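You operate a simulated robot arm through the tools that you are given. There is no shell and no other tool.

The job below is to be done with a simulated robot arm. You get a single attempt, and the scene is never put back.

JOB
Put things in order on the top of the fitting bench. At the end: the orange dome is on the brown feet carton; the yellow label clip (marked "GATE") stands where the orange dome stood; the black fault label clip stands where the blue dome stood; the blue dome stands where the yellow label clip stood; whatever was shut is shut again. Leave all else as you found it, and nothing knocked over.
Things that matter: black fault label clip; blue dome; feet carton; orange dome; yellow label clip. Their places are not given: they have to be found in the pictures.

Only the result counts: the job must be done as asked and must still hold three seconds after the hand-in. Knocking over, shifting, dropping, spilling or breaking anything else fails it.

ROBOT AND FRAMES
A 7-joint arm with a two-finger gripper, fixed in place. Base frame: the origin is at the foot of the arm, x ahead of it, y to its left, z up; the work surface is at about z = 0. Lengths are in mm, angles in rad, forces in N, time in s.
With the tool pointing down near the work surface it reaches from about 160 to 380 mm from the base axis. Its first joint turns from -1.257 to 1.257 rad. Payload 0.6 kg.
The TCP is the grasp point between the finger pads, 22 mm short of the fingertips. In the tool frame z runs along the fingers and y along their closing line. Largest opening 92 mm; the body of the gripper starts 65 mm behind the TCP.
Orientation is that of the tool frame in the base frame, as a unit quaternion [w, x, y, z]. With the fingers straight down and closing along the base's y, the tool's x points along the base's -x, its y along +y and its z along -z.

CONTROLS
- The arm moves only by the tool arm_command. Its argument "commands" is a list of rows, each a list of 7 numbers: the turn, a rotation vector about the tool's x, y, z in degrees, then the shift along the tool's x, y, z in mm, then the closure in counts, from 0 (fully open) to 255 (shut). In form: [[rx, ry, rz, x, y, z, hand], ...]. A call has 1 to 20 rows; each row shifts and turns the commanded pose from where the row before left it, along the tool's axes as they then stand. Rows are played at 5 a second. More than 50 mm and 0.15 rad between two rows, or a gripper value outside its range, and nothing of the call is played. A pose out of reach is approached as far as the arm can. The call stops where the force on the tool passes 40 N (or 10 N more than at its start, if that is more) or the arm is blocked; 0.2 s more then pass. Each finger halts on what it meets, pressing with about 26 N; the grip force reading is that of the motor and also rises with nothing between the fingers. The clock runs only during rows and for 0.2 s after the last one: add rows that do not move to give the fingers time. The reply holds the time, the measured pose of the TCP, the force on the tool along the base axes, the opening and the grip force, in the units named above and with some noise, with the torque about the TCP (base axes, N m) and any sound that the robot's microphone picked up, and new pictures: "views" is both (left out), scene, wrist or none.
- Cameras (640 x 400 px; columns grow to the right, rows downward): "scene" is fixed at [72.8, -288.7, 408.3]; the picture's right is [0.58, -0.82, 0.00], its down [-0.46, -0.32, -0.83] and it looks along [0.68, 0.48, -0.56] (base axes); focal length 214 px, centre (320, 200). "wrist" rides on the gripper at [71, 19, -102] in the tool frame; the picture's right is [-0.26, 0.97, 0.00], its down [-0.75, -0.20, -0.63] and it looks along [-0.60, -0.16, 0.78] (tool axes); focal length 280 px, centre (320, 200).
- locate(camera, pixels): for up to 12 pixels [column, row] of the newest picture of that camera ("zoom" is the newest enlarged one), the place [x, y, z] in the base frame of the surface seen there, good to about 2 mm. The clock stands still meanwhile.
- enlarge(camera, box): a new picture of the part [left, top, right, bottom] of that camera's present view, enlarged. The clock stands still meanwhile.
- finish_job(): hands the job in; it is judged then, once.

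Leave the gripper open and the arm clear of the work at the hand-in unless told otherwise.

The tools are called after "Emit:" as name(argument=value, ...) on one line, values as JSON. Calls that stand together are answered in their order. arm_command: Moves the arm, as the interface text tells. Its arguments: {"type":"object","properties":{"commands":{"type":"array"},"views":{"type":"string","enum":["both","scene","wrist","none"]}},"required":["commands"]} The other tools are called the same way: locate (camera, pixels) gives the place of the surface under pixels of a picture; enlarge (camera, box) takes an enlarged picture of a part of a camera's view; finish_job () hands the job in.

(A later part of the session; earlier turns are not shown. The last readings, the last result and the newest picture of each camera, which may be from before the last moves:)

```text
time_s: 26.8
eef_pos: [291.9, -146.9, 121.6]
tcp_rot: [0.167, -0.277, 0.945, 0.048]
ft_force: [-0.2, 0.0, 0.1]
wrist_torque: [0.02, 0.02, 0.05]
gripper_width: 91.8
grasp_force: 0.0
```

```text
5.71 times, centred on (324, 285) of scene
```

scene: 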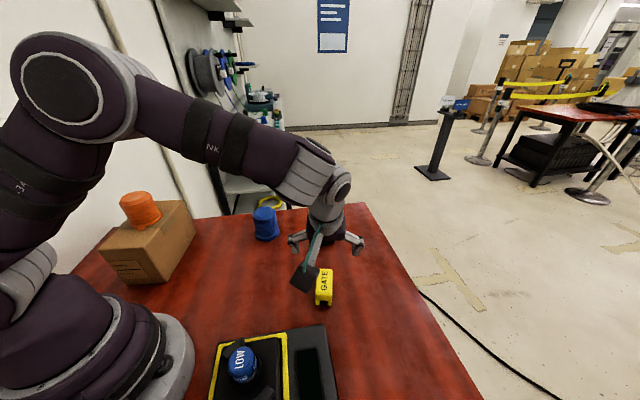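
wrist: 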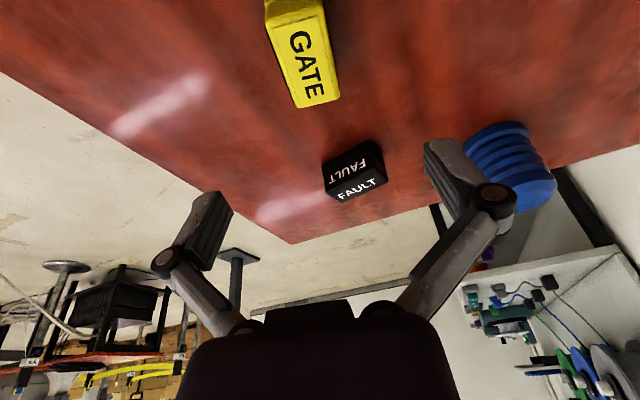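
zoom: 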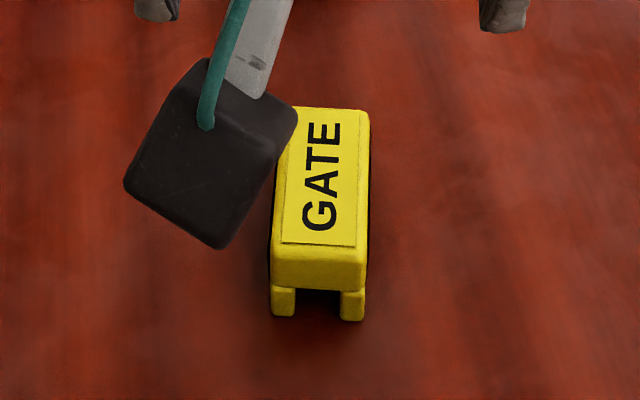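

The yellow clip's centre is (287,-146.4), long axis 32.9°, 53 by 28 mm, top about 39. I descend to z = 28 straddling it with the fingers across its width.

Emit:
arm_command(commands=[[0, 0, 0, 8.9, 0.75, 21.7, 0], [0, 0, 0, 8.9, 0.75, 21.7, 0], [0, 0, 0, 8.9, 0.75, 21.7, 0], [0, 0, 0, 5.0, 0.4, 12, 0], [0, 0, 0, 0, 0, 0, 0], [0, 0, 0, 0, 0, 0, 0]], views="both")

```text
time_s: 28.2
eef_pos: [287.3, -145.8, 39.2]
tcp_rot: [0.167, -0.277, 0.945, 0.049]
ft_force: [-0.1, -0.6, 0.7]
wrist_torque: [-0.01, 0.0, 0.03]
gripper_width: 91.7
grasp_force: 0.1
```

scene: 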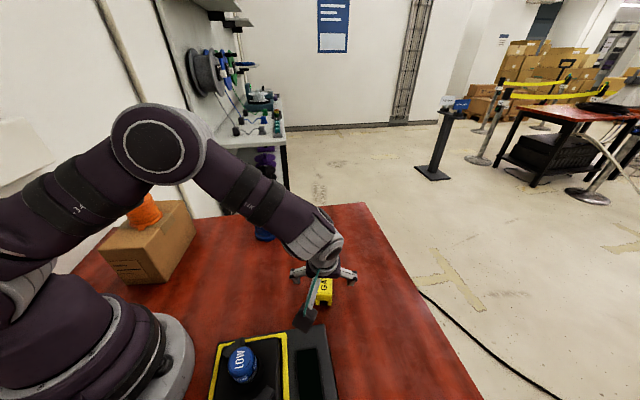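
wrist: 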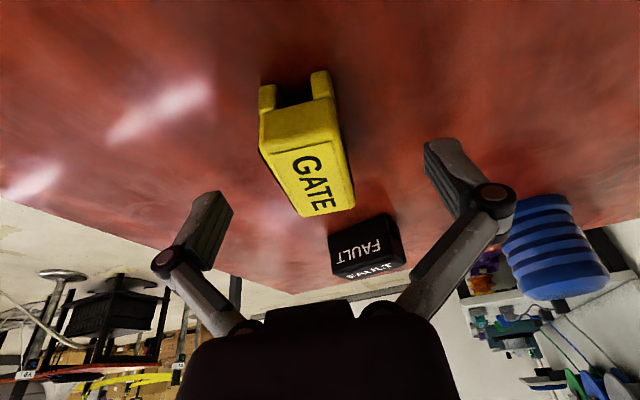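

The clip stands between the fingers. I go down 11 mm more to z about 28 and close.

Emit:
arm_command(commands=[[0, 0, 0, 1.9, 0, 5.2, 0], [0, 0, 0, 1.9, 0, 5.2, 0], [0, 0, 0, 0, 0, 0, 0], [0, 0, 0, 0, 0, 0, 60], [0, 0, 0, 0, 0, 0, 110], [0, 0, 0, 0, 0, 0, 160], [0, 0, 0, 0, 0, 0, 200], [0, 0, 0, 0, 0, 0, 220], [0, 0, 0, 0, 0, 0, 220], [0, 0, 0, 0, 0, 0, 220]], views="both")

```text
time_s: 30.4
eef_pos: [287.3, -146.1, 28.4]
tcp_rot: [0.167, -0.277, 0.945, 0.049]
ft_force: [-0.1, 0.8, 3.4]
wrist_torque: [0.01, 0.02, 0.02]
gripper_width: 30.9
grasp_force: 26.1
```

scene: 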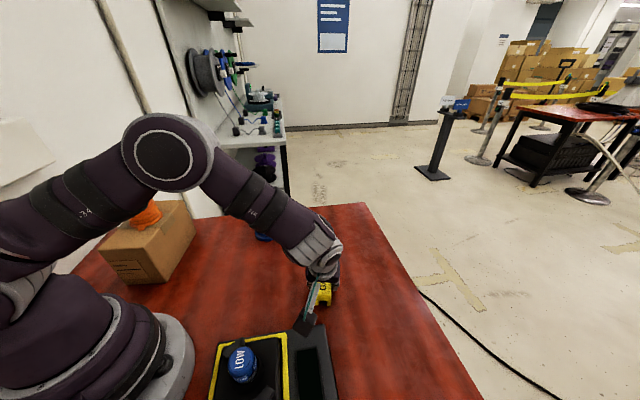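
wrist: 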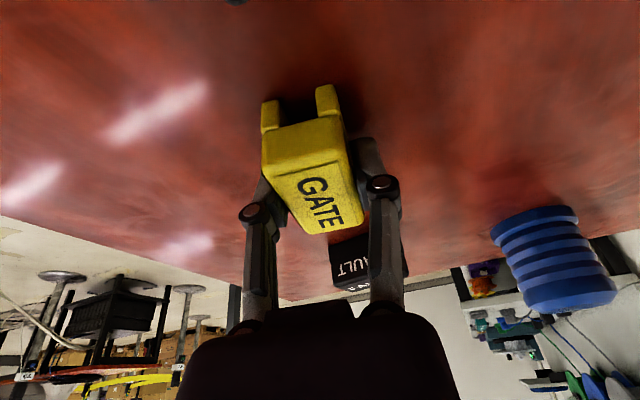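

Gripped at 30.9 mm. I lift it straight up by 20 mm first to check, then on to z about 140.

Emit:
arm_command(commands=[[0, 0, 0, -1.7, 0, -4.7, 220], [0, 0, 0, -5.1, 0, -14.1, 220], [0, 0, 0, -8.2, 0, -22.6, 220], [0, 0, 0, -10.3, 0, -28.2, 220], [0, 0, 0, -10.3, 0, -28.2, 220], [0, 0, 0, 0, 0, 0, 220]], views="both")

```text
time_s: 31.8
eef_pos: [285.4, -144.4, 132.7]
tcp_rot: [0.167, -0.278, 0.945, 0.049]
ft_force: [-0.1, 0.0, 0.6]
wrist_torque: [0.01, 0.01, -0.04]
gripper_width: 31.0
grasp_force: 26.1
```

scene: 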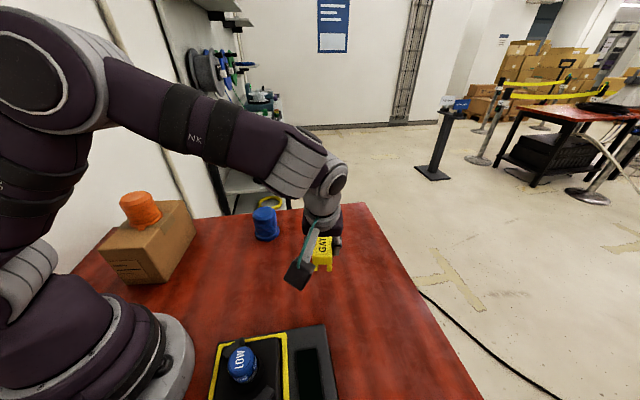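
wrist: 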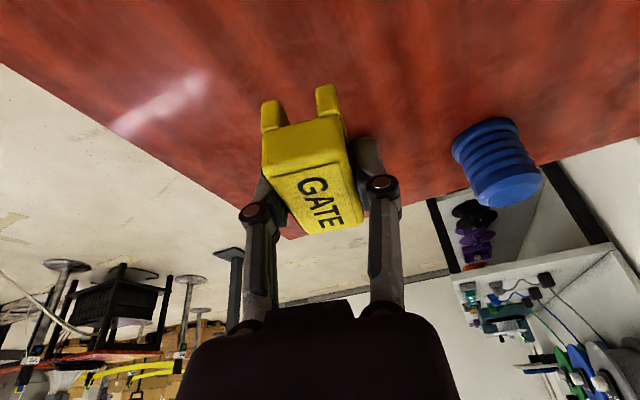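

The clip is held firmly. I turn the tool to azimuth -49° in place, then travel to above where the orange dome stood.

Emit:
arm_command(commands=[[2.787, 0, 7.66, 0, 0, 0, 220], [2.787, 0, 7.66, 0, 0, 0, 220], [2.787, 0, 7.66, 0, 0, 0, 220], [2.787, 0, 7.66, 0, 0, 0, 220], [2.787, 0, 7.66, 0, 0, 0, 220], [2.787, 0, 7.66, 0, 0, 0, 220], [2.787, 0, 7.66, 0, 0, 0, 220], [2.787, 0, 7.66, 0, 0, 0, 220], [2.787, 0, 7.66, 0, 0, 0, 220], [2.787, 0, 7.66, 0, 0, 0, 220], [0, 0, 0, -27.1, -30.3, 9.9, 220], [0, 0, 0, -27.1, -30.3, 9.9, 220], [0, 0, 0, -27.1, -30.3, 9.9, 220], [0, 0, 0, -27.1, -30.3, 9.9, 220], [0, 0, 0, 0, 0, 0, 220], [0, 0, 0, 0, 0, 0, 220]], views="both")

```text
time_s: 35.2
eef_pos: [271.2, -312.4, 133.3]
tcp_rot: [0.158, 0.407, 0.897, -0.072]
ft_force: [0.1, 0.0, 0.0]
wrist_torque: [0.03, 0.03, 0.0]
gripper_width: 30.8
grasp_force: 26.1
```

scene: 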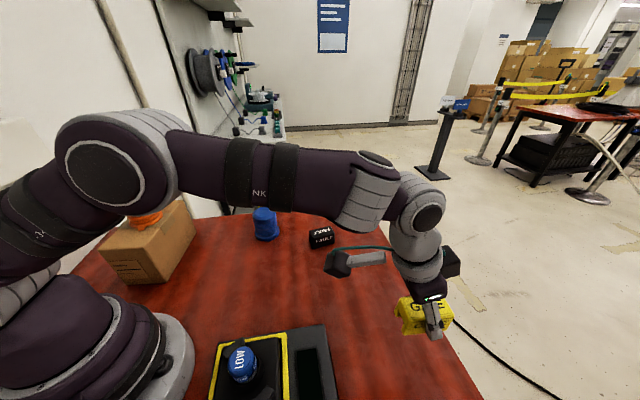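
wrist: 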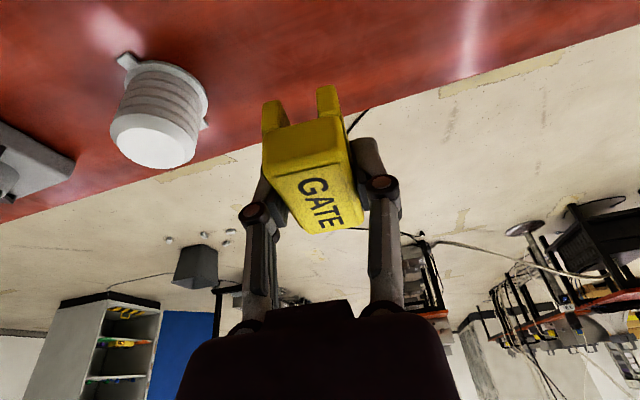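

The clip is upright above the old orange place. I lower to about z = 33.

Emit:
arm_command(commands=[[0, 0, 0, 8.9, -0.1, 23.4, 220], [0, 0, 0, 8.9, -0.1, 23.4, 220], [0, 0, 0, 8.9, -0.1, 23.4, 220], [0, 0, 0, 8.9, -0.1, 23.2, 220], [0, 0, 0, 0, 0, 0, 220], [0, 0, 0, 0, 0, 0, 220]], views="both")

```text
time_s: 36.6
eef_pos: [268.5, -310.8, 32.1]
tcp_rot: [0.158, 0.406, 0.897, -0.072]
ft_force: [0.3, 0.0, -0.8]
wrist_torque: [0.0, 0.01, -0.02]
gripper_width: 31.1
grasp_force: 25.5
```

scene: 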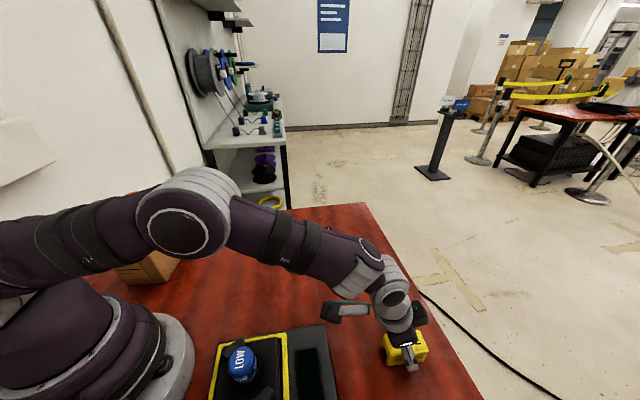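
wrist: 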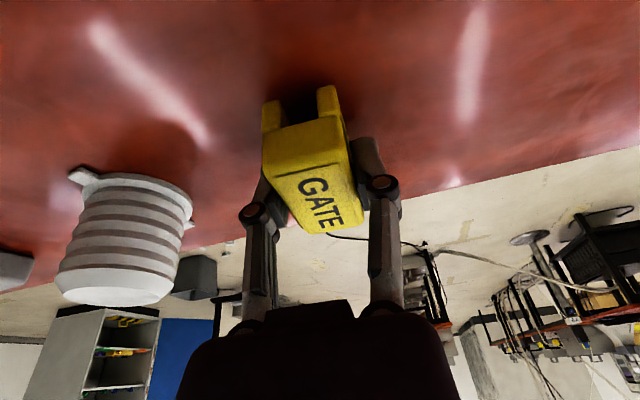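

TCP (268.5,-310.8,32.1), on target. I lower by 1 mm steps until contact.

Emit:
arm_command(commands=[[0, 0, 0, 0.0, 0.5, 1.1, 220], [0, 0, 0, 0.34, 0, 0.94, 220], [0, 0, 0, 0, 0, 0, 220]], views="none")

Emit:
arm_command(commands=[[0, 0, 0, 0.34, 0, 0.94, 220], [0, 0, 0, 0, 0, 0, 220]], views="none")

```text
time_s: 37.4
eef_pos: [270.2, -309.6, 30.7]
tcp_rot: [0.158, 0.407, 0.897, -0.072]
ft_force: [0.3, -0.1, -0.2]
wrist_torque: [0.0, 0.02, 0.01]
gripper_width: 31.0
grasp_force: 26.1
```

```text
time_s: 38.0
eef_pos: [269.8, -310.9, 29.4]
tcp_rot: [0.158, 0.406, 0.897, -0.071]
ft_force: [-0.2, -1.1, 0.1]
wrist_torque: [0.0, -0.01, 0.02]
gripper_width: 30.9
grasp_force: 26.3
```

Still free at 29.4. One more step at a time.

Emit:
arm_command(commands=[[0, 0, 0, 0.34, 0, 0.94, 220], [0, 0, 0, 0, 0, 0, 220]], views="none")

Emit:
arm_command(commands=[[0, 0, 0, 0.2, 0, 0.55, 220], [0, 0, 0, 0, 0, 0, 220]], views="none")

```text
time_s: 38.6
eef_pos: [269.7, -311.6, 28.5]
tcp_rot: [0.159, 0.406, 0.897, -0.072]
ft_force: [-0.8, 1.1, 4.0]
wrist_torque: [-0.05, -0.01, 0.01]
gripper_width: 31.2
grasp_force: 25.6
```

```text
time_s: 39.2
eef_pos: [270.9, -311.1, 28.3]
tcp_rot: [0.16, 0.406, 0.897, -0.073]
ft_force: [-2.5, 4.5, 19.1]
wrist_torque: [0.16, 0.15, -0.01]
gripper_width: 31.3
grasp_force: 26.3
```

Contact (19 N). I ease off by 0.55 mm and open the hand slowly.

Emit:
arm_command(commands=[[0, 0, 0, -0.2, 0, -0.55, 220], [0, 0, 0, 0, 0, 0, 165], [0, 0, 0, 0, 0, 0, 150], [0, 0, 0, 0, 0, 0, 125], [0, 0, 0, 0, 0, 0, 90], [0, 0, 0, 0, 0, 0, 50], [0, 0, 0, 0, 0, 0, 20], [0, 0, 0, 0, 0, 0, 20]], views="both")

```text
time_s: 41.0
eef_pos: [269.4, -310.5, 28.4]
tcp_rot: [0.159, 0.407, 0.897, -0.072]
ft_force: [-0.4, 0.5, 0.0]
wrist_torque: [0.0, -0.01, -0.01]
gripper_width: 84.9
grasp_force: 0.1
```

scene: 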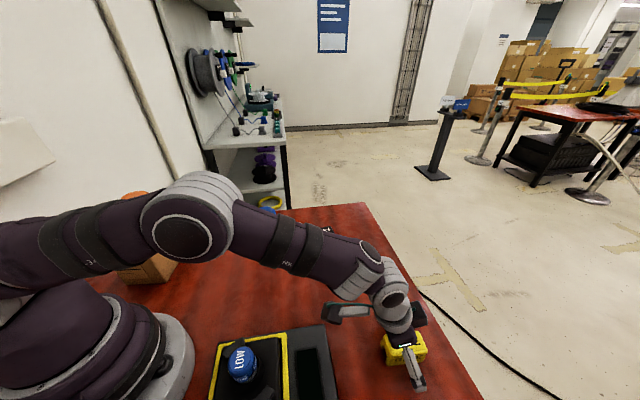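
wrist: 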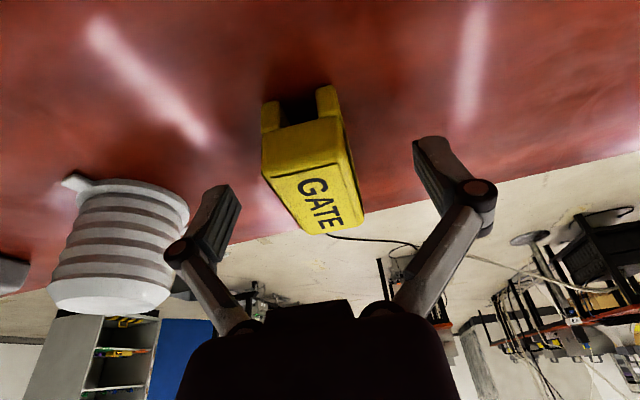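

The yellow clip stands free. I go straight up, draw in to radius 340 at z = 200, and swing around to azimuth about 12° before the blue dome.

Emit:
arm_command(commands=[[0, 0, 0, -3.4, 0, -9.4, 20], [0, 0, 0, -8.5, 0, -23.5, 0], [0, 0, 0, -8.6, 0, -23.5, 0], [0, 0, 0, 7.35, 0, -32.5, 0], [0, 0, 0, 7.35, 0, -32.5, 0], [0, 0, 0, 7.35, 0, -32.5, 0], [0, 0, 0, 7.35, 0, -32.5, 0], [0, 0, 0, 0, 0, 0, 0], [-2.61, 0, -7.17, 2.82, 45.1, -1.03, 0], [-2.61, 0, -7.17, 2.82, 45.1, -1.03, 0], [-2.61, 0, -7.17, 2.82, 45.1, -1.03, 0], [-2.61, 0, -7.17, 2.82, 45.1, -1.03, 0], [-2.61, 0, -7.17, 2.82, 45.1, -1.03, 0], [-2.61, 0, -7.17, 2.82, 45.1, -1.03, 0], [-2.61, 0, -7.17, 2.82, 45.1, -1.03, 0], [-2.61, 0, -7.17, 2.82, 45.1, -1.03, 0], [0, 0, 0, 0, 0, 0, 0]], views="both")

Emit:
enlarge(camera="scene", box=[330, 280, 474, 370])

Emit:
enlarge(camera="wrist", box=[220, 0, 420, 125])

```text
time_s: 44.6
eef_pos: [330.9, 71.1, 202.9]
tcp_rot: [0.173, -0.105, 0.979, 0.019]
ft_force: [0.1, 0.4, 0.7]
wrist_torque: [-0.05, 0.0, 0.0]
gripper_width: 91.9
grasp_force: 0.1
```

scene: 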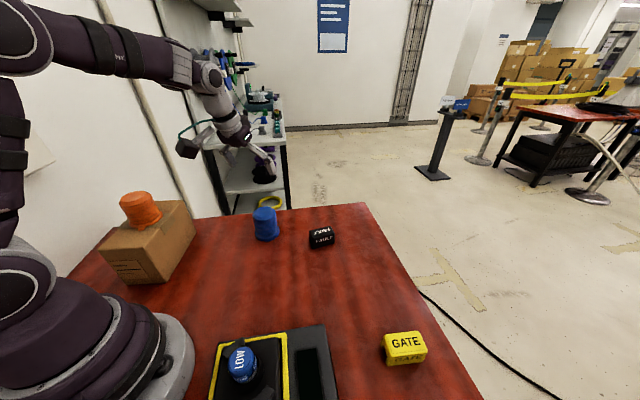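
wrist: 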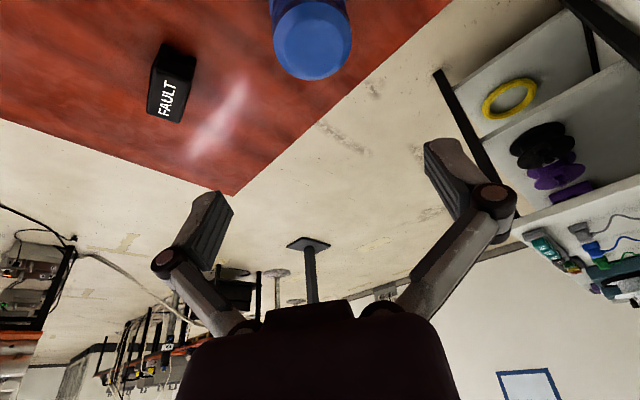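

```text
4.44 times, centred on (402, 325) of scene
```

zoom: 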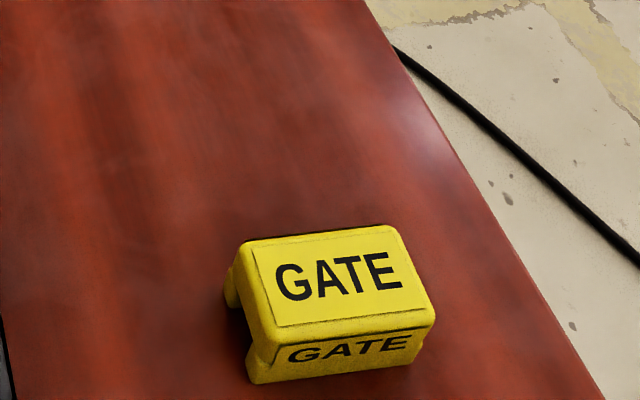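

```text
3.20 times, centred on (320, 62) of wrist
```

zoom: 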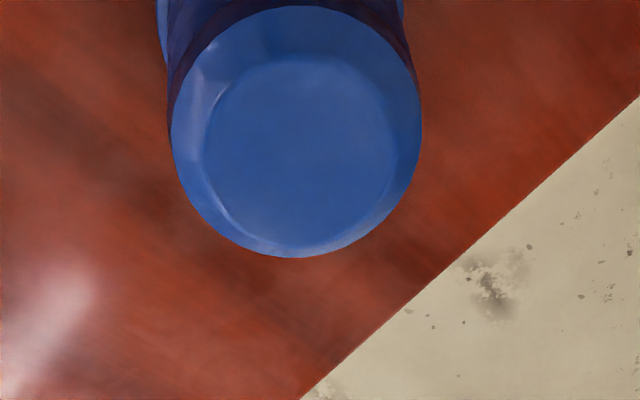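

The yellow clip stands upright at the orange dome's old place. Now I measure the blue dome (top disc centre near zoom pixel (300,150)) and the placed yellow clip.

Emit:
locate(camera="zoom", pixels=[[300, 150], [205, 150], [395, 150], [300, 60], [300, 245], [175, 130], [420, 130], [160, 40], [402, 10], [240, 20], [360, 20]])

Emit:
locate(camera="scene", pixels=[[404, 341], [385, 334], [418, 332], [392, 353], [427, 347], [388, 365], [265, 212], [265, 209], [256, 213], [275, 212], [254, 237], [277, 238]])

Emit:
enlarge(camera="scene", box=[230, 190, 310, 250])

```text
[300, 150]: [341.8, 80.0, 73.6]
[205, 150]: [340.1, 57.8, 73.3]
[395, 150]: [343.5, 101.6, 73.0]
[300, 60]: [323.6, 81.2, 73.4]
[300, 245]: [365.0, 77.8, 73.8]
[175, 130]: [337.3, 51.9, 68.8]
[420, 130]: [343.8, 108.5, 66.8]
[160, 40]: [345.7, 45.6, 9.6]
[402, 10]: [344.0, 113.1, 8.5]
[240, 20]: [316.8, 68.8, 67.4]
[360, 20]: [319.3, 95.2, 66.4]
```

```text
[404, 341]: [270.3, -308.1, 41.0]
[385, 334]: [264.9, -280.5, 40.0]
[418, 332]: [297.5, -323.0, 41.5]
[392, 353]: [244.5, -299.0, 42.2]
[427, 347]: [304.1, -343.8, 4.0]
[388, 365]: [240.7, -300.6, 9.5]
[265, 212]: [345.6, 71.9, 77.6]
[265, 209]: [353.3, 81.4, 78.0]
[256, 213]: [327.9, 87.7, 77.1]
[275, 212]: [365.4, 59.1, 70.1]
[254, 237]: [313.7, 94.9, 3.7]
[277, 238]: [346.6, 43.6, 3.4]
```

```text
6.67 times, centred on (270, 220) of scene
```

zoom: 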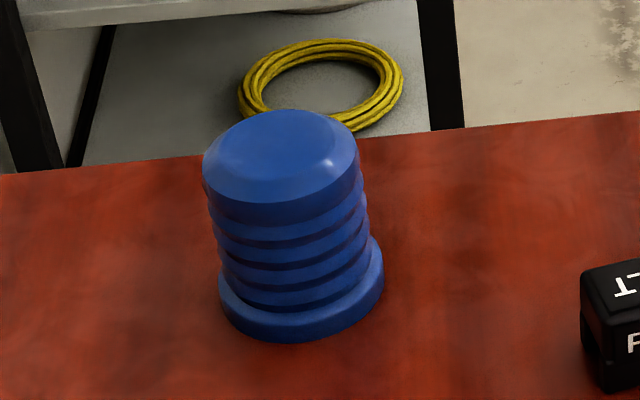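

Blue dome: axis (343,80), top about z = 74, body about 56 across, flange radius about 34. The yellow clip's centre is now (271,-311), as wished. I lower to z = 110 above the blue dome and check.

Emit:
arm_command(commands=[[0, 0, 0, 4.7, 1.5, 23, 0], [0, 0, 0, 4.7, 1.5, 23, 0], [0, 0, 0, 4.7, 1.5, 23, 0], [0, 0, 0, 4.7, 1.5, 23, 0], [0, 0, 0, 0, 0, 0, 0], [0, 0, 0, 0, 0, 0, 0]], views="both")

```text
time_s: 46.0
eef_pos: [342.2, 79.6, 107.6]
tcp_rot: [0.172, -0.104, 0.979, 0.019]
ft_force: [0.1, -0.9, -0.3]
wrist_torque: [-0.03, 0.01, 0.02]
gripper_width: 91.9
grasp_force: 0.1
```

scene: 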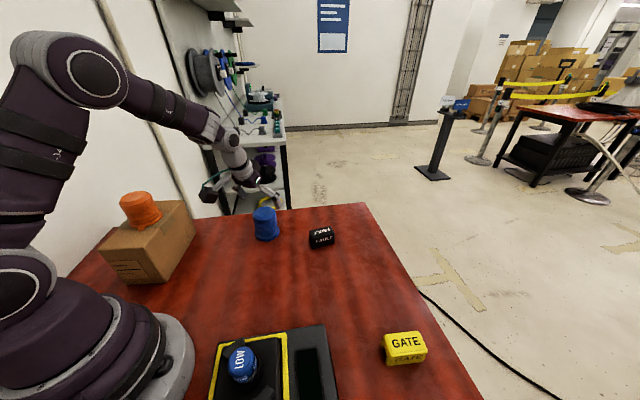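
wrist: 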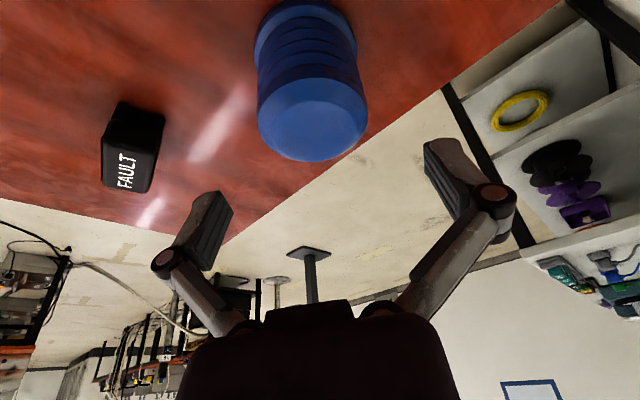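

Centred at (342.2,79.6). I descend to z = 42.

Emit:
arm_command(commands=[[0, 0, 0, 7.3, 0, 20.7, 0], [0, 0, 0, 7.3, 0, 20.7, 0], [0, 0, 0, 7.3, 0, 20.7, 0], [0, 0, 0, 0, 0, 0, 0], [0, 0, 0, 0, 0, 0, 0]], views="both")

```text
time_s: 47.2
eef_pos: [343.7, 80.2, 43.3]
tcp_rot: [0.173, -0.105, 0.979, 0.019]
ft_force: [0.5, -0.1, -1.1]
wrist_torque: [0.01, -0.01, -0.05]
gripper_width: 91.9
grasp_force: 0.0
```

scene: 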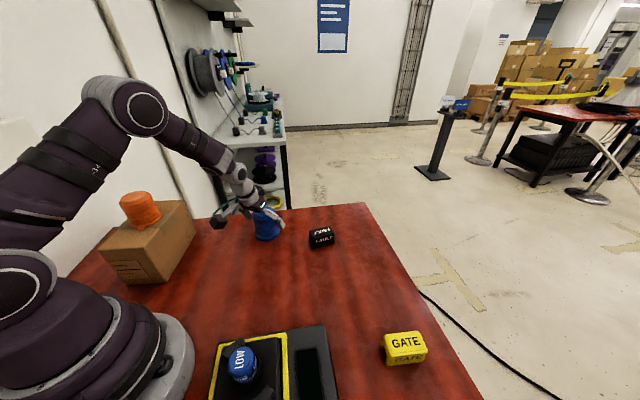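
wrist: 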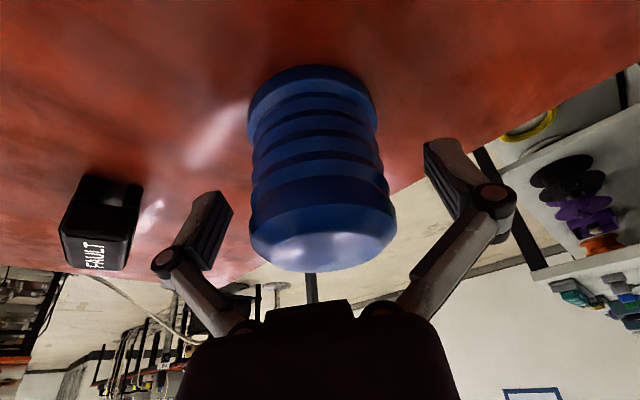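

The blue dome is between the fingers; the black clip is clear of the left finger. I close the hand.

Emit:
arm_command(commands=[[0, 0, 0, 0, 0, 0, 50], [0, 0, 0, 0, 0, 0, 85], [0, 0, 0, 0, 0, 0, 120], [0, 0, 0, 0, 0, 0, 180], [0, 0, 0, 0, 0, 0, 200], [0, 0, 0, 0, 0, 0, 200]], views="wrist")

```text
time_s: 48.6
eef_pos: [343.2, 78.8, 42.0]
tcp_rot: [0.174, -0.105, 0.979, 0.018]
ft_force: [-2.3, -0.6, 7.6]
wrist_torque: [-0.05, 0.1, 0.04]
gripper_width: 57.5
grasp_force: 26.4
```

wrist: 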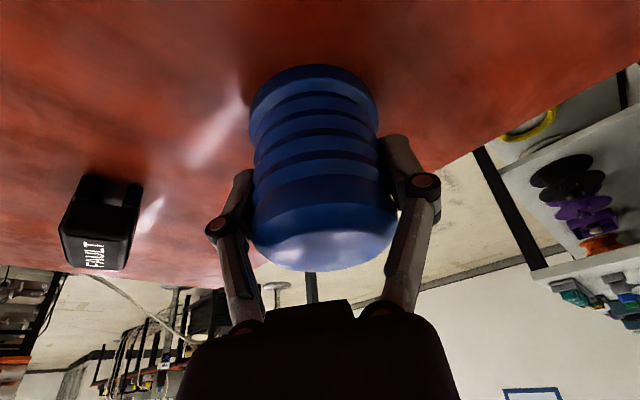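

Gripped at 57.5 mm. I lift straight up slowly.

Emit:
arm_command(commands=[[0, 0, 0, -1.7, 0, -4.7, 200], [0, 0, 0, -3.4, 0, -9.4, 200], [0, 0, 0, -6.8, 0, -18.8, 200], [0, 0, 0, -8.5, 0, -23.5, 200], [0, 0, 0, 0, 0, 0, 200]], views="both")

```text
time_s: 49.8
eef_pos: [344.6, 80.8, 102.0]
tcp_rot: [0.172, -0.104, 0.979, 0.018]
ft_force: [0.1, -1.0, -0.7]
wrist_torque: [0.0, -0.02, 0.02]
gripper_width: 57.8
grasp_force: 25.5
```

scene: 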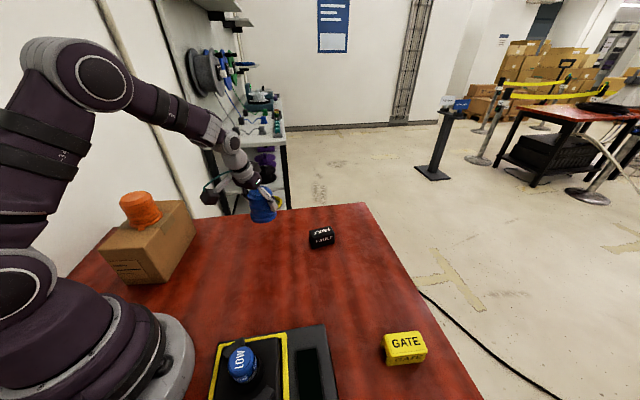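
wrist: 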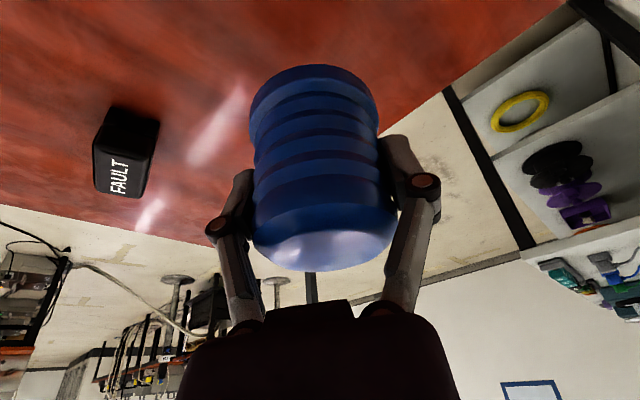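

The blue dome is held. I raise it to z = 150 and swing along an arc to above the yellow clip's old place (287,-146.4).

Emit:
arm_command(commands=[[0, 0, 0, -8.5, 0, -23.5, 200], [0, 0, 0, -8.6, 0, -23.5, 200], [2.285, 0, 6.28, 6.9, -40.5, -2.5, 200], [2.285, 0, 6.28, 6.9, -39.9, -2.5, 200], [2.285, 0, 6.28, 6.9, -39.3, -2.5, 200], [2.285, 0, 6.28, 7.4, -38.6, -2.7, 200], [2.285, 0, 6.28, 6.8, -38.0, -2.5, 200], [2.285, 0, 6.28, 6.8, -37.4, -2.5, 200], [0, 0, 0, 0, 0, 0, 200], [0, 0, 0, 0, 0, 0, 200]], views="both")

```text
time_s: 52.0
eef_pos: [284.0, -144.6, 148.0]
tcp_rot: [0.169, 0.238, 0.956, -0.042]
ft_force: [0.0, 0.1, -0.8]
wrist_torque: [0.03, 0.01, 0.0]
gripper_width: 57.4
grasp_force: 26.3
```

scene: 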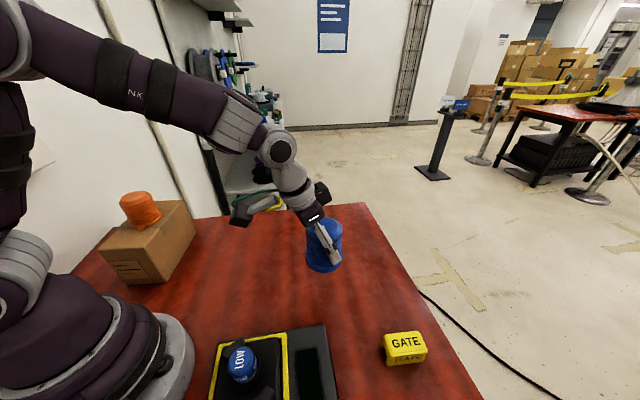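
wrist: 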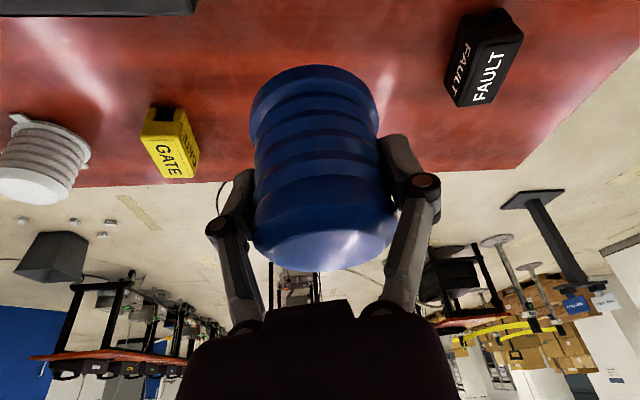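

I lower toward the yellow clip's old place, to z = 48 first.

Emit:
arm_command(commands=[[0, 0, 0, 7.7, 0, 23.8, 200], [0, 0, 0, 7.7, 0, 23.8, 200], [0, 0, 0, 7.7, 0, 23.8, 200], [0, 0, 0, 7.7, 0, 23.6, 200], [0, 0, 0, 0, 0, 0, 200], [0, 0, 0, 0, 0, 0, 200]], views="both")

```text
time_s: 53.4
eef_pos: [287.2, -145.4, 50.6]
tcp_rot: [0.169, 0.237, 0.956, -0.042]
ft_force: [-0.4, 0.9, -1.0]
wrist_torque: [0.02, -0.01, 0.0]
gripper_width: 57.3
grasp_force: 25.9
```

scene: 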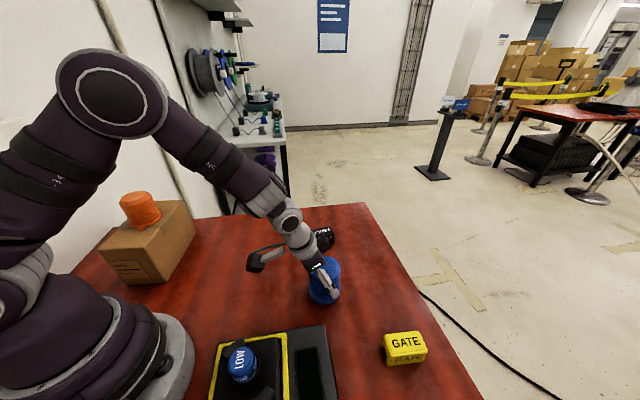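
wrist: 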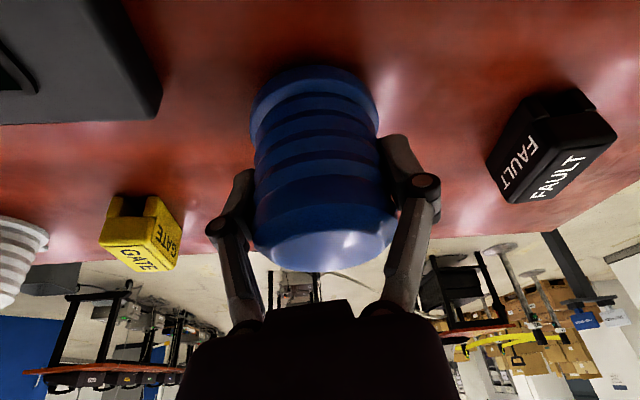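

On target within 1 mm. I lower 5 mm, then in 1 mm steps.

Emit:
arm_command(commands=[[0, 0, 0, 0.85, -0.5, 2.35, 200], [0, 0, 0, 0.85, 0, 2.35, 200], [0, 0, 0, 0, 0, 0, 200]], views="none")

Emit:
arm_command(commands=[[0, 0, 0, 0.34, 0, 0.94, 200], [0, 0, 0, 0, 0, 0, 200]], views="none")

Emit:
arm_command(commands=[[0, 0, 0, 0.34, 0, 0.94, 200], [0, 0, 0, 0, 0, 0, 200]], views="none")

```text
time_s: 54.2
eef_pos: [286.6, -146.5, 46.7]
tcp_rot: [0.17, 0.237, 0.956, -0.043]
ft_force: [-0.9, 0.0, -1.6]
wrist_torque: [0.0, -0.01, -0.02]
gripper_width: 57.5
grasp_force: 26.2
```

```text
time_s: 54.8
eef_pos: [287.2, -146.0, 46.0]
tcp_rot: [0.168, 0.237, 0.956, -0.041]
ft_force: [-0.6, 0.0, -1.3]
wrist_torque: [-0.01, -0.02, 0.02]
gripper_width: 57.5
grasp_force: 25.9
```

```text
time_s: 55.4
eef_pos: [287.2, -146.9, 44.9]
tcp_rot: [0.168, 0.238, 0.956, -0.042]
ft_force: [0.8, 0.2, -1.0]
wrist_torque: [0.03, 0.02, -0.01]
gripper_width: 57.4
grasp_force: 25.9
```

Still free at 44.9. More 1 mm steps.

Emit:
arm_command(commands=[[0, 0, 0, 0.34, 0, 0.94, 200], [0, 0, 0, 0, 0, 0, 200]], views="none")

Emit:
arm_command(commands=[[0, 0, 0, 0.2, 0, 0.56, 200], [0, 0, 0, 0, 0, 0, 200]], views="none")

```text
time_s: 56.0
eef_pos: [286.6, -146.1, 44.0]
tcp_rot: [0.169, 0.238, 0.956, -0.042]
ft_force: [0.3, 0.6, 0.2]
wrist_torque: [0.02, 0.01, 0.04]
gripper_width: 57.2
grasp_force: 26.3
```

```text
time_s: 56.6
eef_pos: [286.7, -147.6, 42.7]
tcp_rot: [0.169, 0.237, 0.956, -0.042]
ft_force: [0.3, 0.3, -0.5]
wrist_torque: [-0.02, 0.0, -0.01]
gripper_width: 57.4
grasp_force: 25.3
```

No contact yet; half-millimetre steps follow.

Emit:
arm_command(commands=[[0, 0, 0, 0.2, 0, 0.56, 200], [0, 0, 0, 0, 0, 0, 200]], views="none")

Emit:
arm_command(commands=[[0, 0, 0, 0.2, 0, 0.56, 200], [0, 0, 0, 0, 0, 0, 200]], views="none")

```text
time_s: 57.2
eef_pos: [287.4, -146.4, 42.0]
tcp_rot: [0.169, 0.237, 0.956, -0.042]
ft_force: [-1.9, 0.9, 8.3]
wrist_torque: [-0.2, 0.22, -0.07]
gripper_width: 57.4
grasp_force: 25.8
```

```text
time_s: 57.8
eef_pos: [288.9, -147.4, 42.0]
tcp_rot: [0.169, 0.237, 0.956, -0.042]
ft_force: [-5.2, 2.3, 17.3]
wrist_torque: [0.07, 0.17, 0.06]
gripper_width: 57.4
grasp_force: 25.9
```

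Contact at 17 N. I ease off 0.6 mm and open slowly.

Emit:
arm_command(commands=[[0, 0, 0, -0.2, 0, -0.56, 200], [0, 0, 0, 0, 0, 0, 95], [0, 0, 0, 0, 0, 0, 80], [0, 0, 0, 0, 0, 0, 60], [0, 0, 0, 0, 0, 0, 30], [0, 0, 0, 0, 0, 0, 0], [0, 0, 0, 0, 0, 0, 0], [0, 0, 0, 0, 0, 0, 0]], views="both")

```text
time_s: 59.6
eef_pos: [287.1, -147.5, 42.8]
tcp_rot: [0.17, 0.237, 0.956, -0.041]
ft_force: [0.0, 0.6, 0.5]
wrist_torque: [0.01, -0.01, 0.01]
gripper_width: 92.1
grasp_force: 0.1
```

scene: 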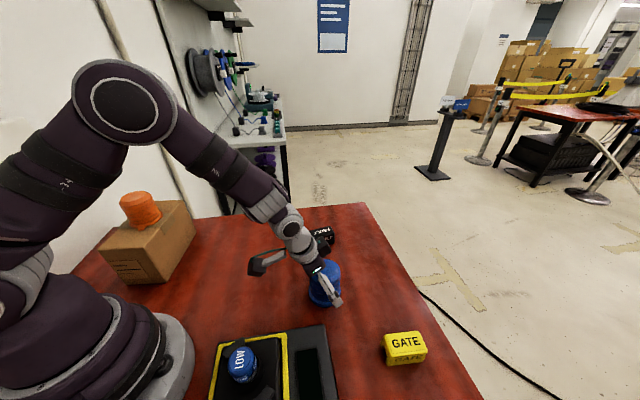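
wrist: 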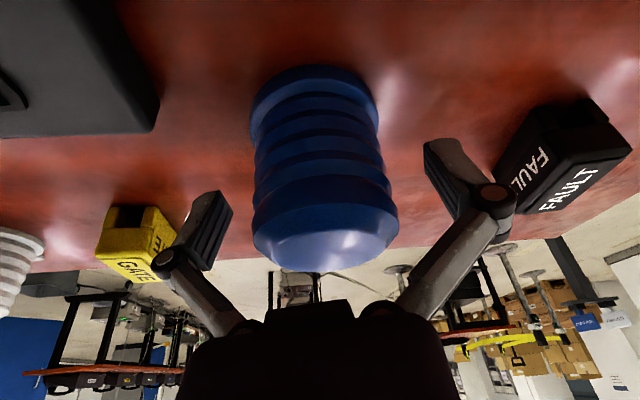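

Released and standing. I rise straight up to z about 173, then move to above the black clip and turn to azimuth about -37°, to measure it.

Emit:
arm_command(commands=[[0, 0, 0, -3.4, 0, -9.4, 0], [0, 0, 0, -8.5, 0, -23.5, 0], [0, 0, 0, -10.3, 0, -28.2, 0], [0, 0, 0, -10.3, 0, -28.2, 0], [0, 0, 0, -12, 0, -32.9, 0], [0, 0, 0, -13.8, 32.1, 5.0, 0], [0, 0, 0, -13.8, 32.1, 5.0, 0], [0, 0, 0, -13.8, 32.1, 5.0, 0], [0, 0, 0, -13.8, 32.1, 5.0, 0], [1.54, 0, 4.23, 0, 0, 0, 0], [1.54, 0, 4.23, 0, 0, 0, 0], [0, 0, 0, 0, 0, 0, 0]], views="both")

Emit:
enlarge(camera="wrist", box=[200, 0, 440, 150])

```text
time_s: 62.2
eef_pos: [398.4, -60.0, 172.0]
tcp_rot: [0.164, 0.312, 0.934, -0.055]
ft_force: [0.2, -0.1, -0.6]
wrist_torque: [0.0, -0.02, -0.04]
gripper_width: 92.1
grasp_force: 0.1
```

scene: 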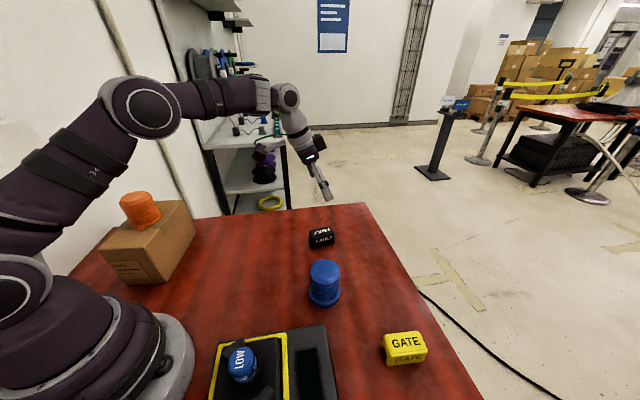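
wrist: 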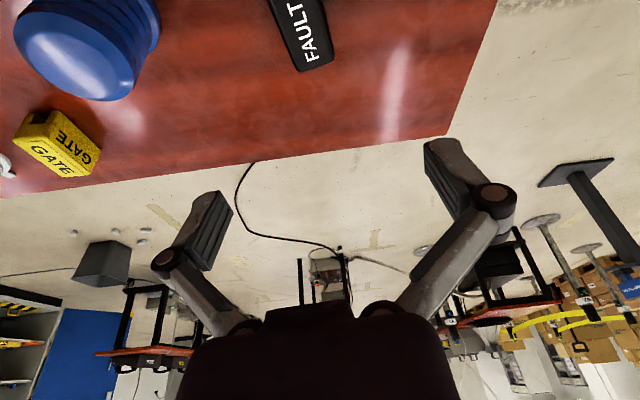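

```text
2.67 times, centred on (320, 75) of wrist
```

zoom: 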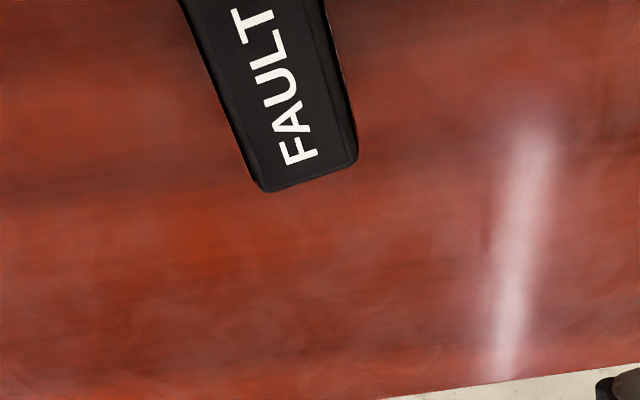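

The blue dome now stands at the yellow clip's old place. I measure the black clip's edges and the placed blue dome.

Emit:
locate(camera="zoom", pixels=[[268, 184], [350, 157], [310, 175], [190, 5], [318, 5], [215, 65], [335, 70], [275, 85], [242, 130], [347, 120]])

Emit:
locate(camera="scene", pixels=[[325, 268], [325, 262], [310, 297], [340, 297], [324, 305], [313, 270], [338, 270], [318, 232], [326, 230], [311, 236], [333, 235], [314, 246]])

Emit:
enlarge(camera="scene", box=[284, 215, 364, 265])

```text
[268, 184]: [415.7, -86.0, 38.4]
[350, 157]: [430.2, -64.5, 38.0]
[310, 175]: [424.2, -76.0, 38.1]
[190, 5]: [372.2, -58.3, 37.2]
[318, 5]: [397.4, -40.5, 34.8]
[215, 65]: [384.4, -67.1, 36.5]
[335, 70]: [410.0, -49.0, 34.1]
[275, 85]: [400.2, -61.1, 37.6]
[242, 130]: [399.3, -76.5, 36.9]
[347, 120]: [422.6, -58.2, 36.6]
```

```text
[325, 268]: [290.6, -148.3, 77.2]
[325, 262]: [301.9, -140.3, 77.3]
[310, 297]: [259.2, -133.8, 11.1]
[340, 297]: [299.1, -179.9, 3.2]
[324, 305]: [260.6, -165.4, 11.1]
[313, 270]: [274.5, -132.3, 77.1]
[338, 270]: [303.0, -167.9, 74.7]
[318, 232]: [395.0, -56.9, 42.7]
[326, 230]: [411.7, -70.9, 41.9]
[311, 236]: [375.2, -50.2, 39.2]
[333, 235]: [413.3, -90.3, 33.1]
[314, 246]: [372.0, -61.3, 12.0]
```

```text
8.00 times, centred on (324, 240) of scene
```

zoom: 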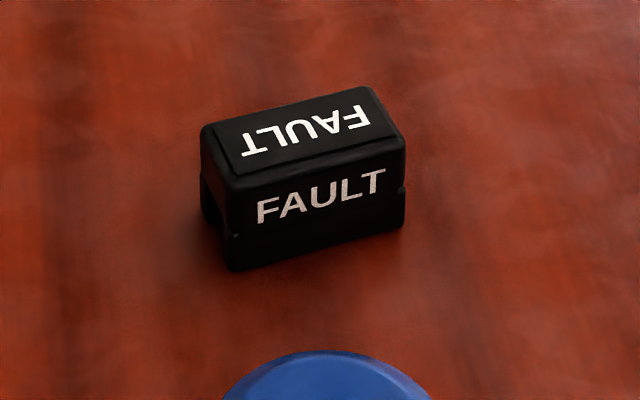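

Black clip: centre (400.8,-60.8), long axis -34.5°, top about 38. I trim the yaw by +2.5° and descend to z = 60 over it.

Emit:
arm_command(commands=[[-0.855, 0, -2.35, 0, 0, 0, 0], [0, 0, 0, 7.2, 0.14, 21.2, 0], [0, 0, 0, 7.2, 0.14, 21.2, 0], [0, 0, 0, 7.2, 0.14, 21.2, 0], [0, 0, 0, 7.2, 0.14, 21.2, 0], [0, 0, 0, 7.2, 0.14, 21.2, 0], [0, 0, 0, 0, 0, 0, 0], [0, 0, 0, 0, 0, 0, 0]], views="both")

```text
time_s: 64.0
eef_pos: [401.5, -62.2, 62.5]
tcp_rot: [0.167, 0.291, 0.941, -0.051]
ft_force: [0.0, -0.6, -0.5]
wrist_torque: [0.01, -0.01, 0.0]
gripper_width: 91.9
grasp_force: 0.1
```

scene: 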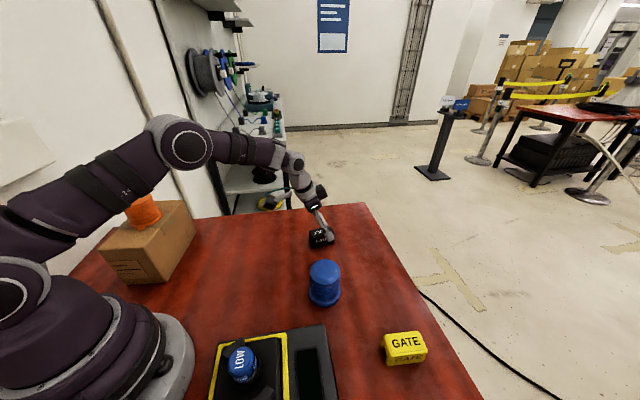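
wrist: 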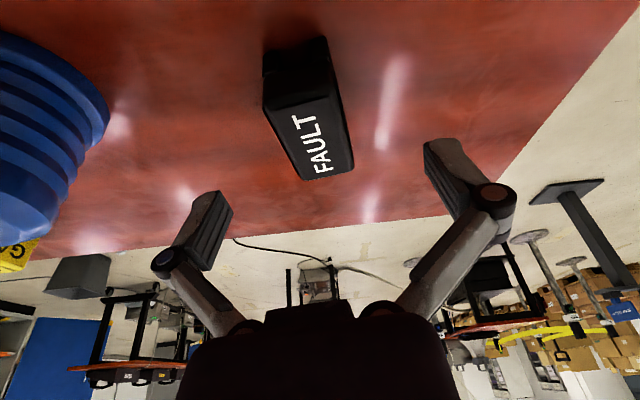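

The clip is aligned with the tool. I go down to z = 28 and close.

Emit:
arm_command(commands=[[0, 0, 0, 4.1, 0.13, 10.7, 0], [0, 0, 0, 4.1, 0.13, 10.7, 0], [0, 0, 0, 4.1, 0.13, 10.7, 0], [0, 0, 0, 0, 0, 0, 0], [0, 0, 0, 0, 0, 0, 0]], views="both")

```text
time_s: 65.2
eef_pos: [399.9, -61.8, 26.8]
tcp_rot: [0.166, 0.29, 0.941, -0.052]
ft_force: [0.7, 0.8, 0.6]
wrist_torque: [-0.02, 0.0, -0.01]
gripper_width: 91.9
grasp_force: 0.0
```

scene: 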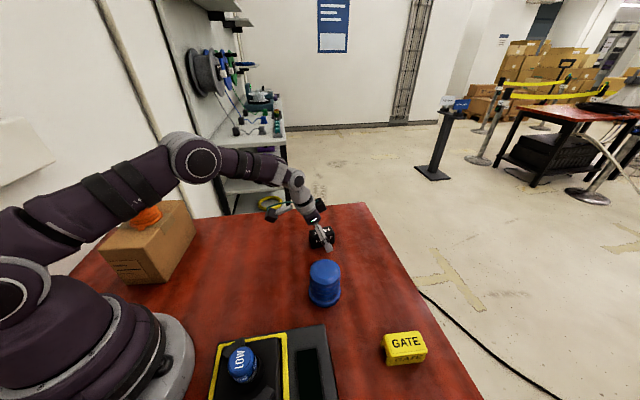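
wrist: 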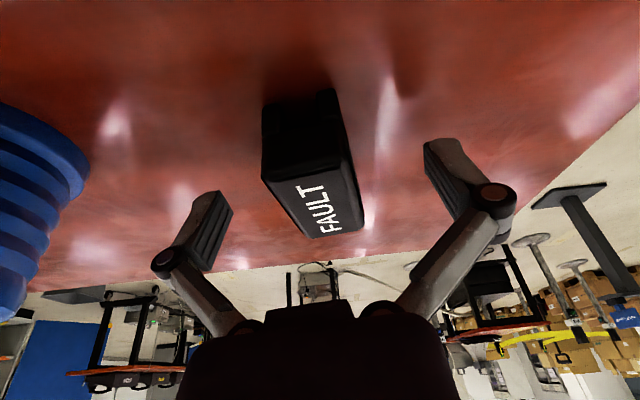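

At z = 26.8 the tips are clear of the table. I close the hand.

Emit:
arm_command(commands=[[0, 0, 0, -0.3, 0, -0.9, 0], [0, 0, 0, 0, 0, 0, 60], [0, 0, 0, 0, 0, 0, 110], [0, 0, 0, 0, 0, 0, 160], [0, 0, 0, 0, 0, 0, 200], [0, 0, 0, 0, 0, 0, 220], [0, 0, 0, 0, 0, 0, 220], [0, 0, 0, 0, 0, 0, 220]], views="wrist")

```text
time_s: 67.0
eef_pos: [400.6, -62.1, 27.0]
tcp_rot: [0.167, 0.291, 0.941, -0.052]
ft_force: [-0.4, 0.4, 2.2]
wrist_torque: [0.01, 0.02, 0.0]
gripper_width: 31.2
grasp_force: 26.4
```

wrist: 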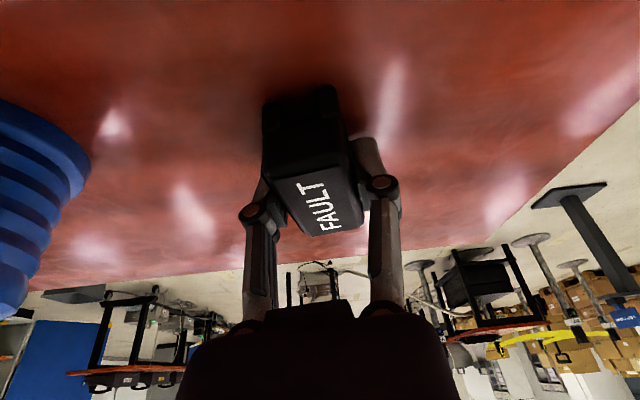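

Gripped at 31.2 mm. I lift straight up to z about 115.

Emit:
arm_command(commands=[[0, 0, 0, -1.7, 0, -4.7, 220], [0, 0, 0, -5.1, 0, -14.1, 220], [0, 0, 0, -10.3, 0, -28.2, 220], [0, 0, 0, -13, 0, -35.7, 220], [0, 0, 0, 0, 0, 0, 220]], views="both")

```text
time_s: 68.2
eef_pos: [401.5, -61.5, 114.7]
tcp_rot: [0.166, 0.291, 0.941, -0.051]
ft_force: [0.3, 0.1, 0.6]
wrist_torque: [0.01, 0.0, -0.02]
gripper_width: 30.9
grasp_force: 26.2
```

scene: 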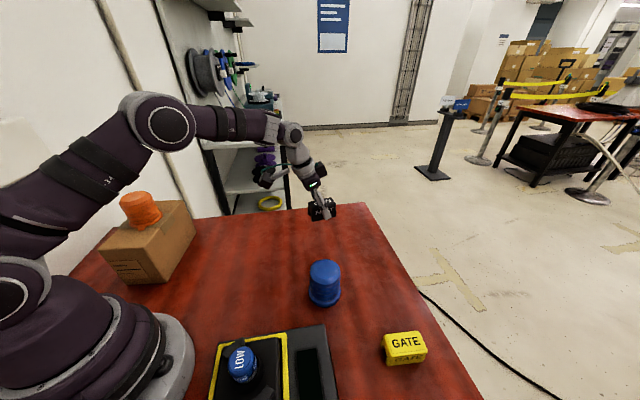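
wrist: 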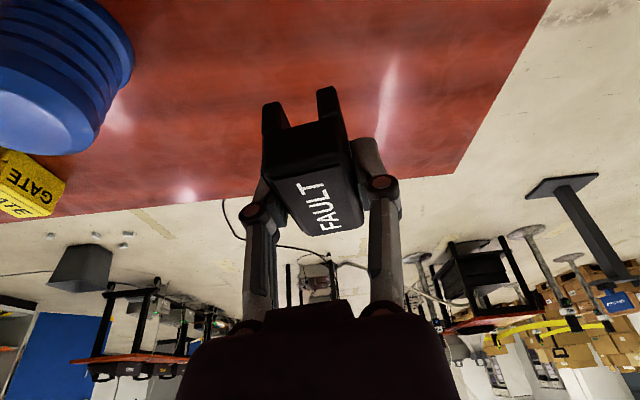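

Held firmly. I turn to azimuth 13° and travel to above the blue dome's old place (343,80).

Emit:
arm_command(commands=[[-2.709, 0, -7.445, 0, 0, 0, 220], [-2.709, 0, -7.445, 0, 0, 0, 220], [-2.709, 0, -7.445, 0, 0, 0, 220], [-2.709, 0, -7.445, 0, 0, 0, 220], [-2.709, 0, -7.445, 0, 0, 0, 220], [-2.709, 0, -7.445, 0, 0, 0, 220], [0, 0, 0, 5.7, 37.8, -2.07, 220], [0, 0, 0, 5.7, 37.8, -2.07, 220], [0, 0, 0, 5.7, 37.8, -2.07, 220], [0, 0, 0, 5.7, 37.8, -2.07, 220], [0, 0, 0, 0, 0, 0, 220], [0, 0, 0, 0, 0, 0, 220]], views="both")

```text
time_s: 70.8
eef_pos: [343.3, 81.7, 113.8]
tcp_rot: [0.172, -0.113, 0.978, 0.018]
ft_force: [-0.2, -0.1, -0.6]
wrist_torque: [0.03, -0.04, 0.03]
gripper_width: 30.9
grasp_force: 26.2
```

scene: 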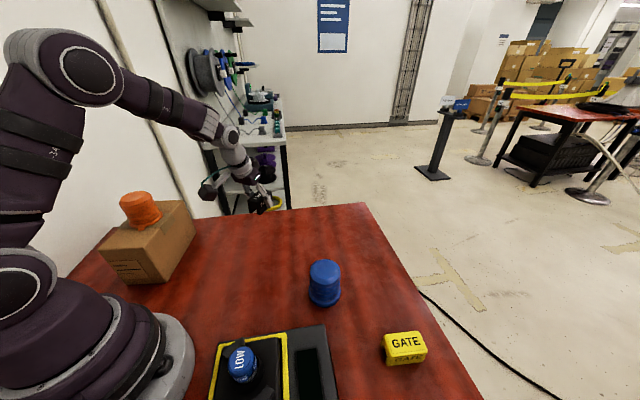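
wrist: 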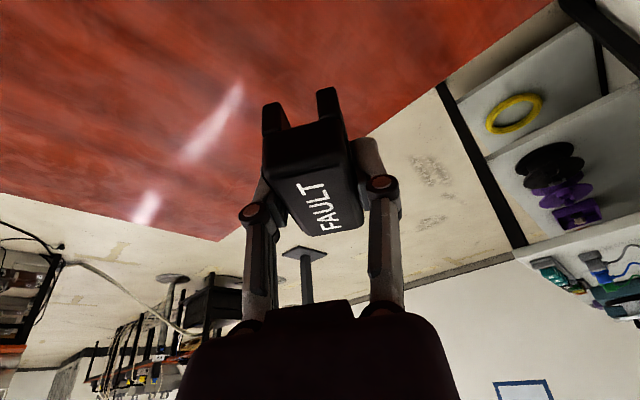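

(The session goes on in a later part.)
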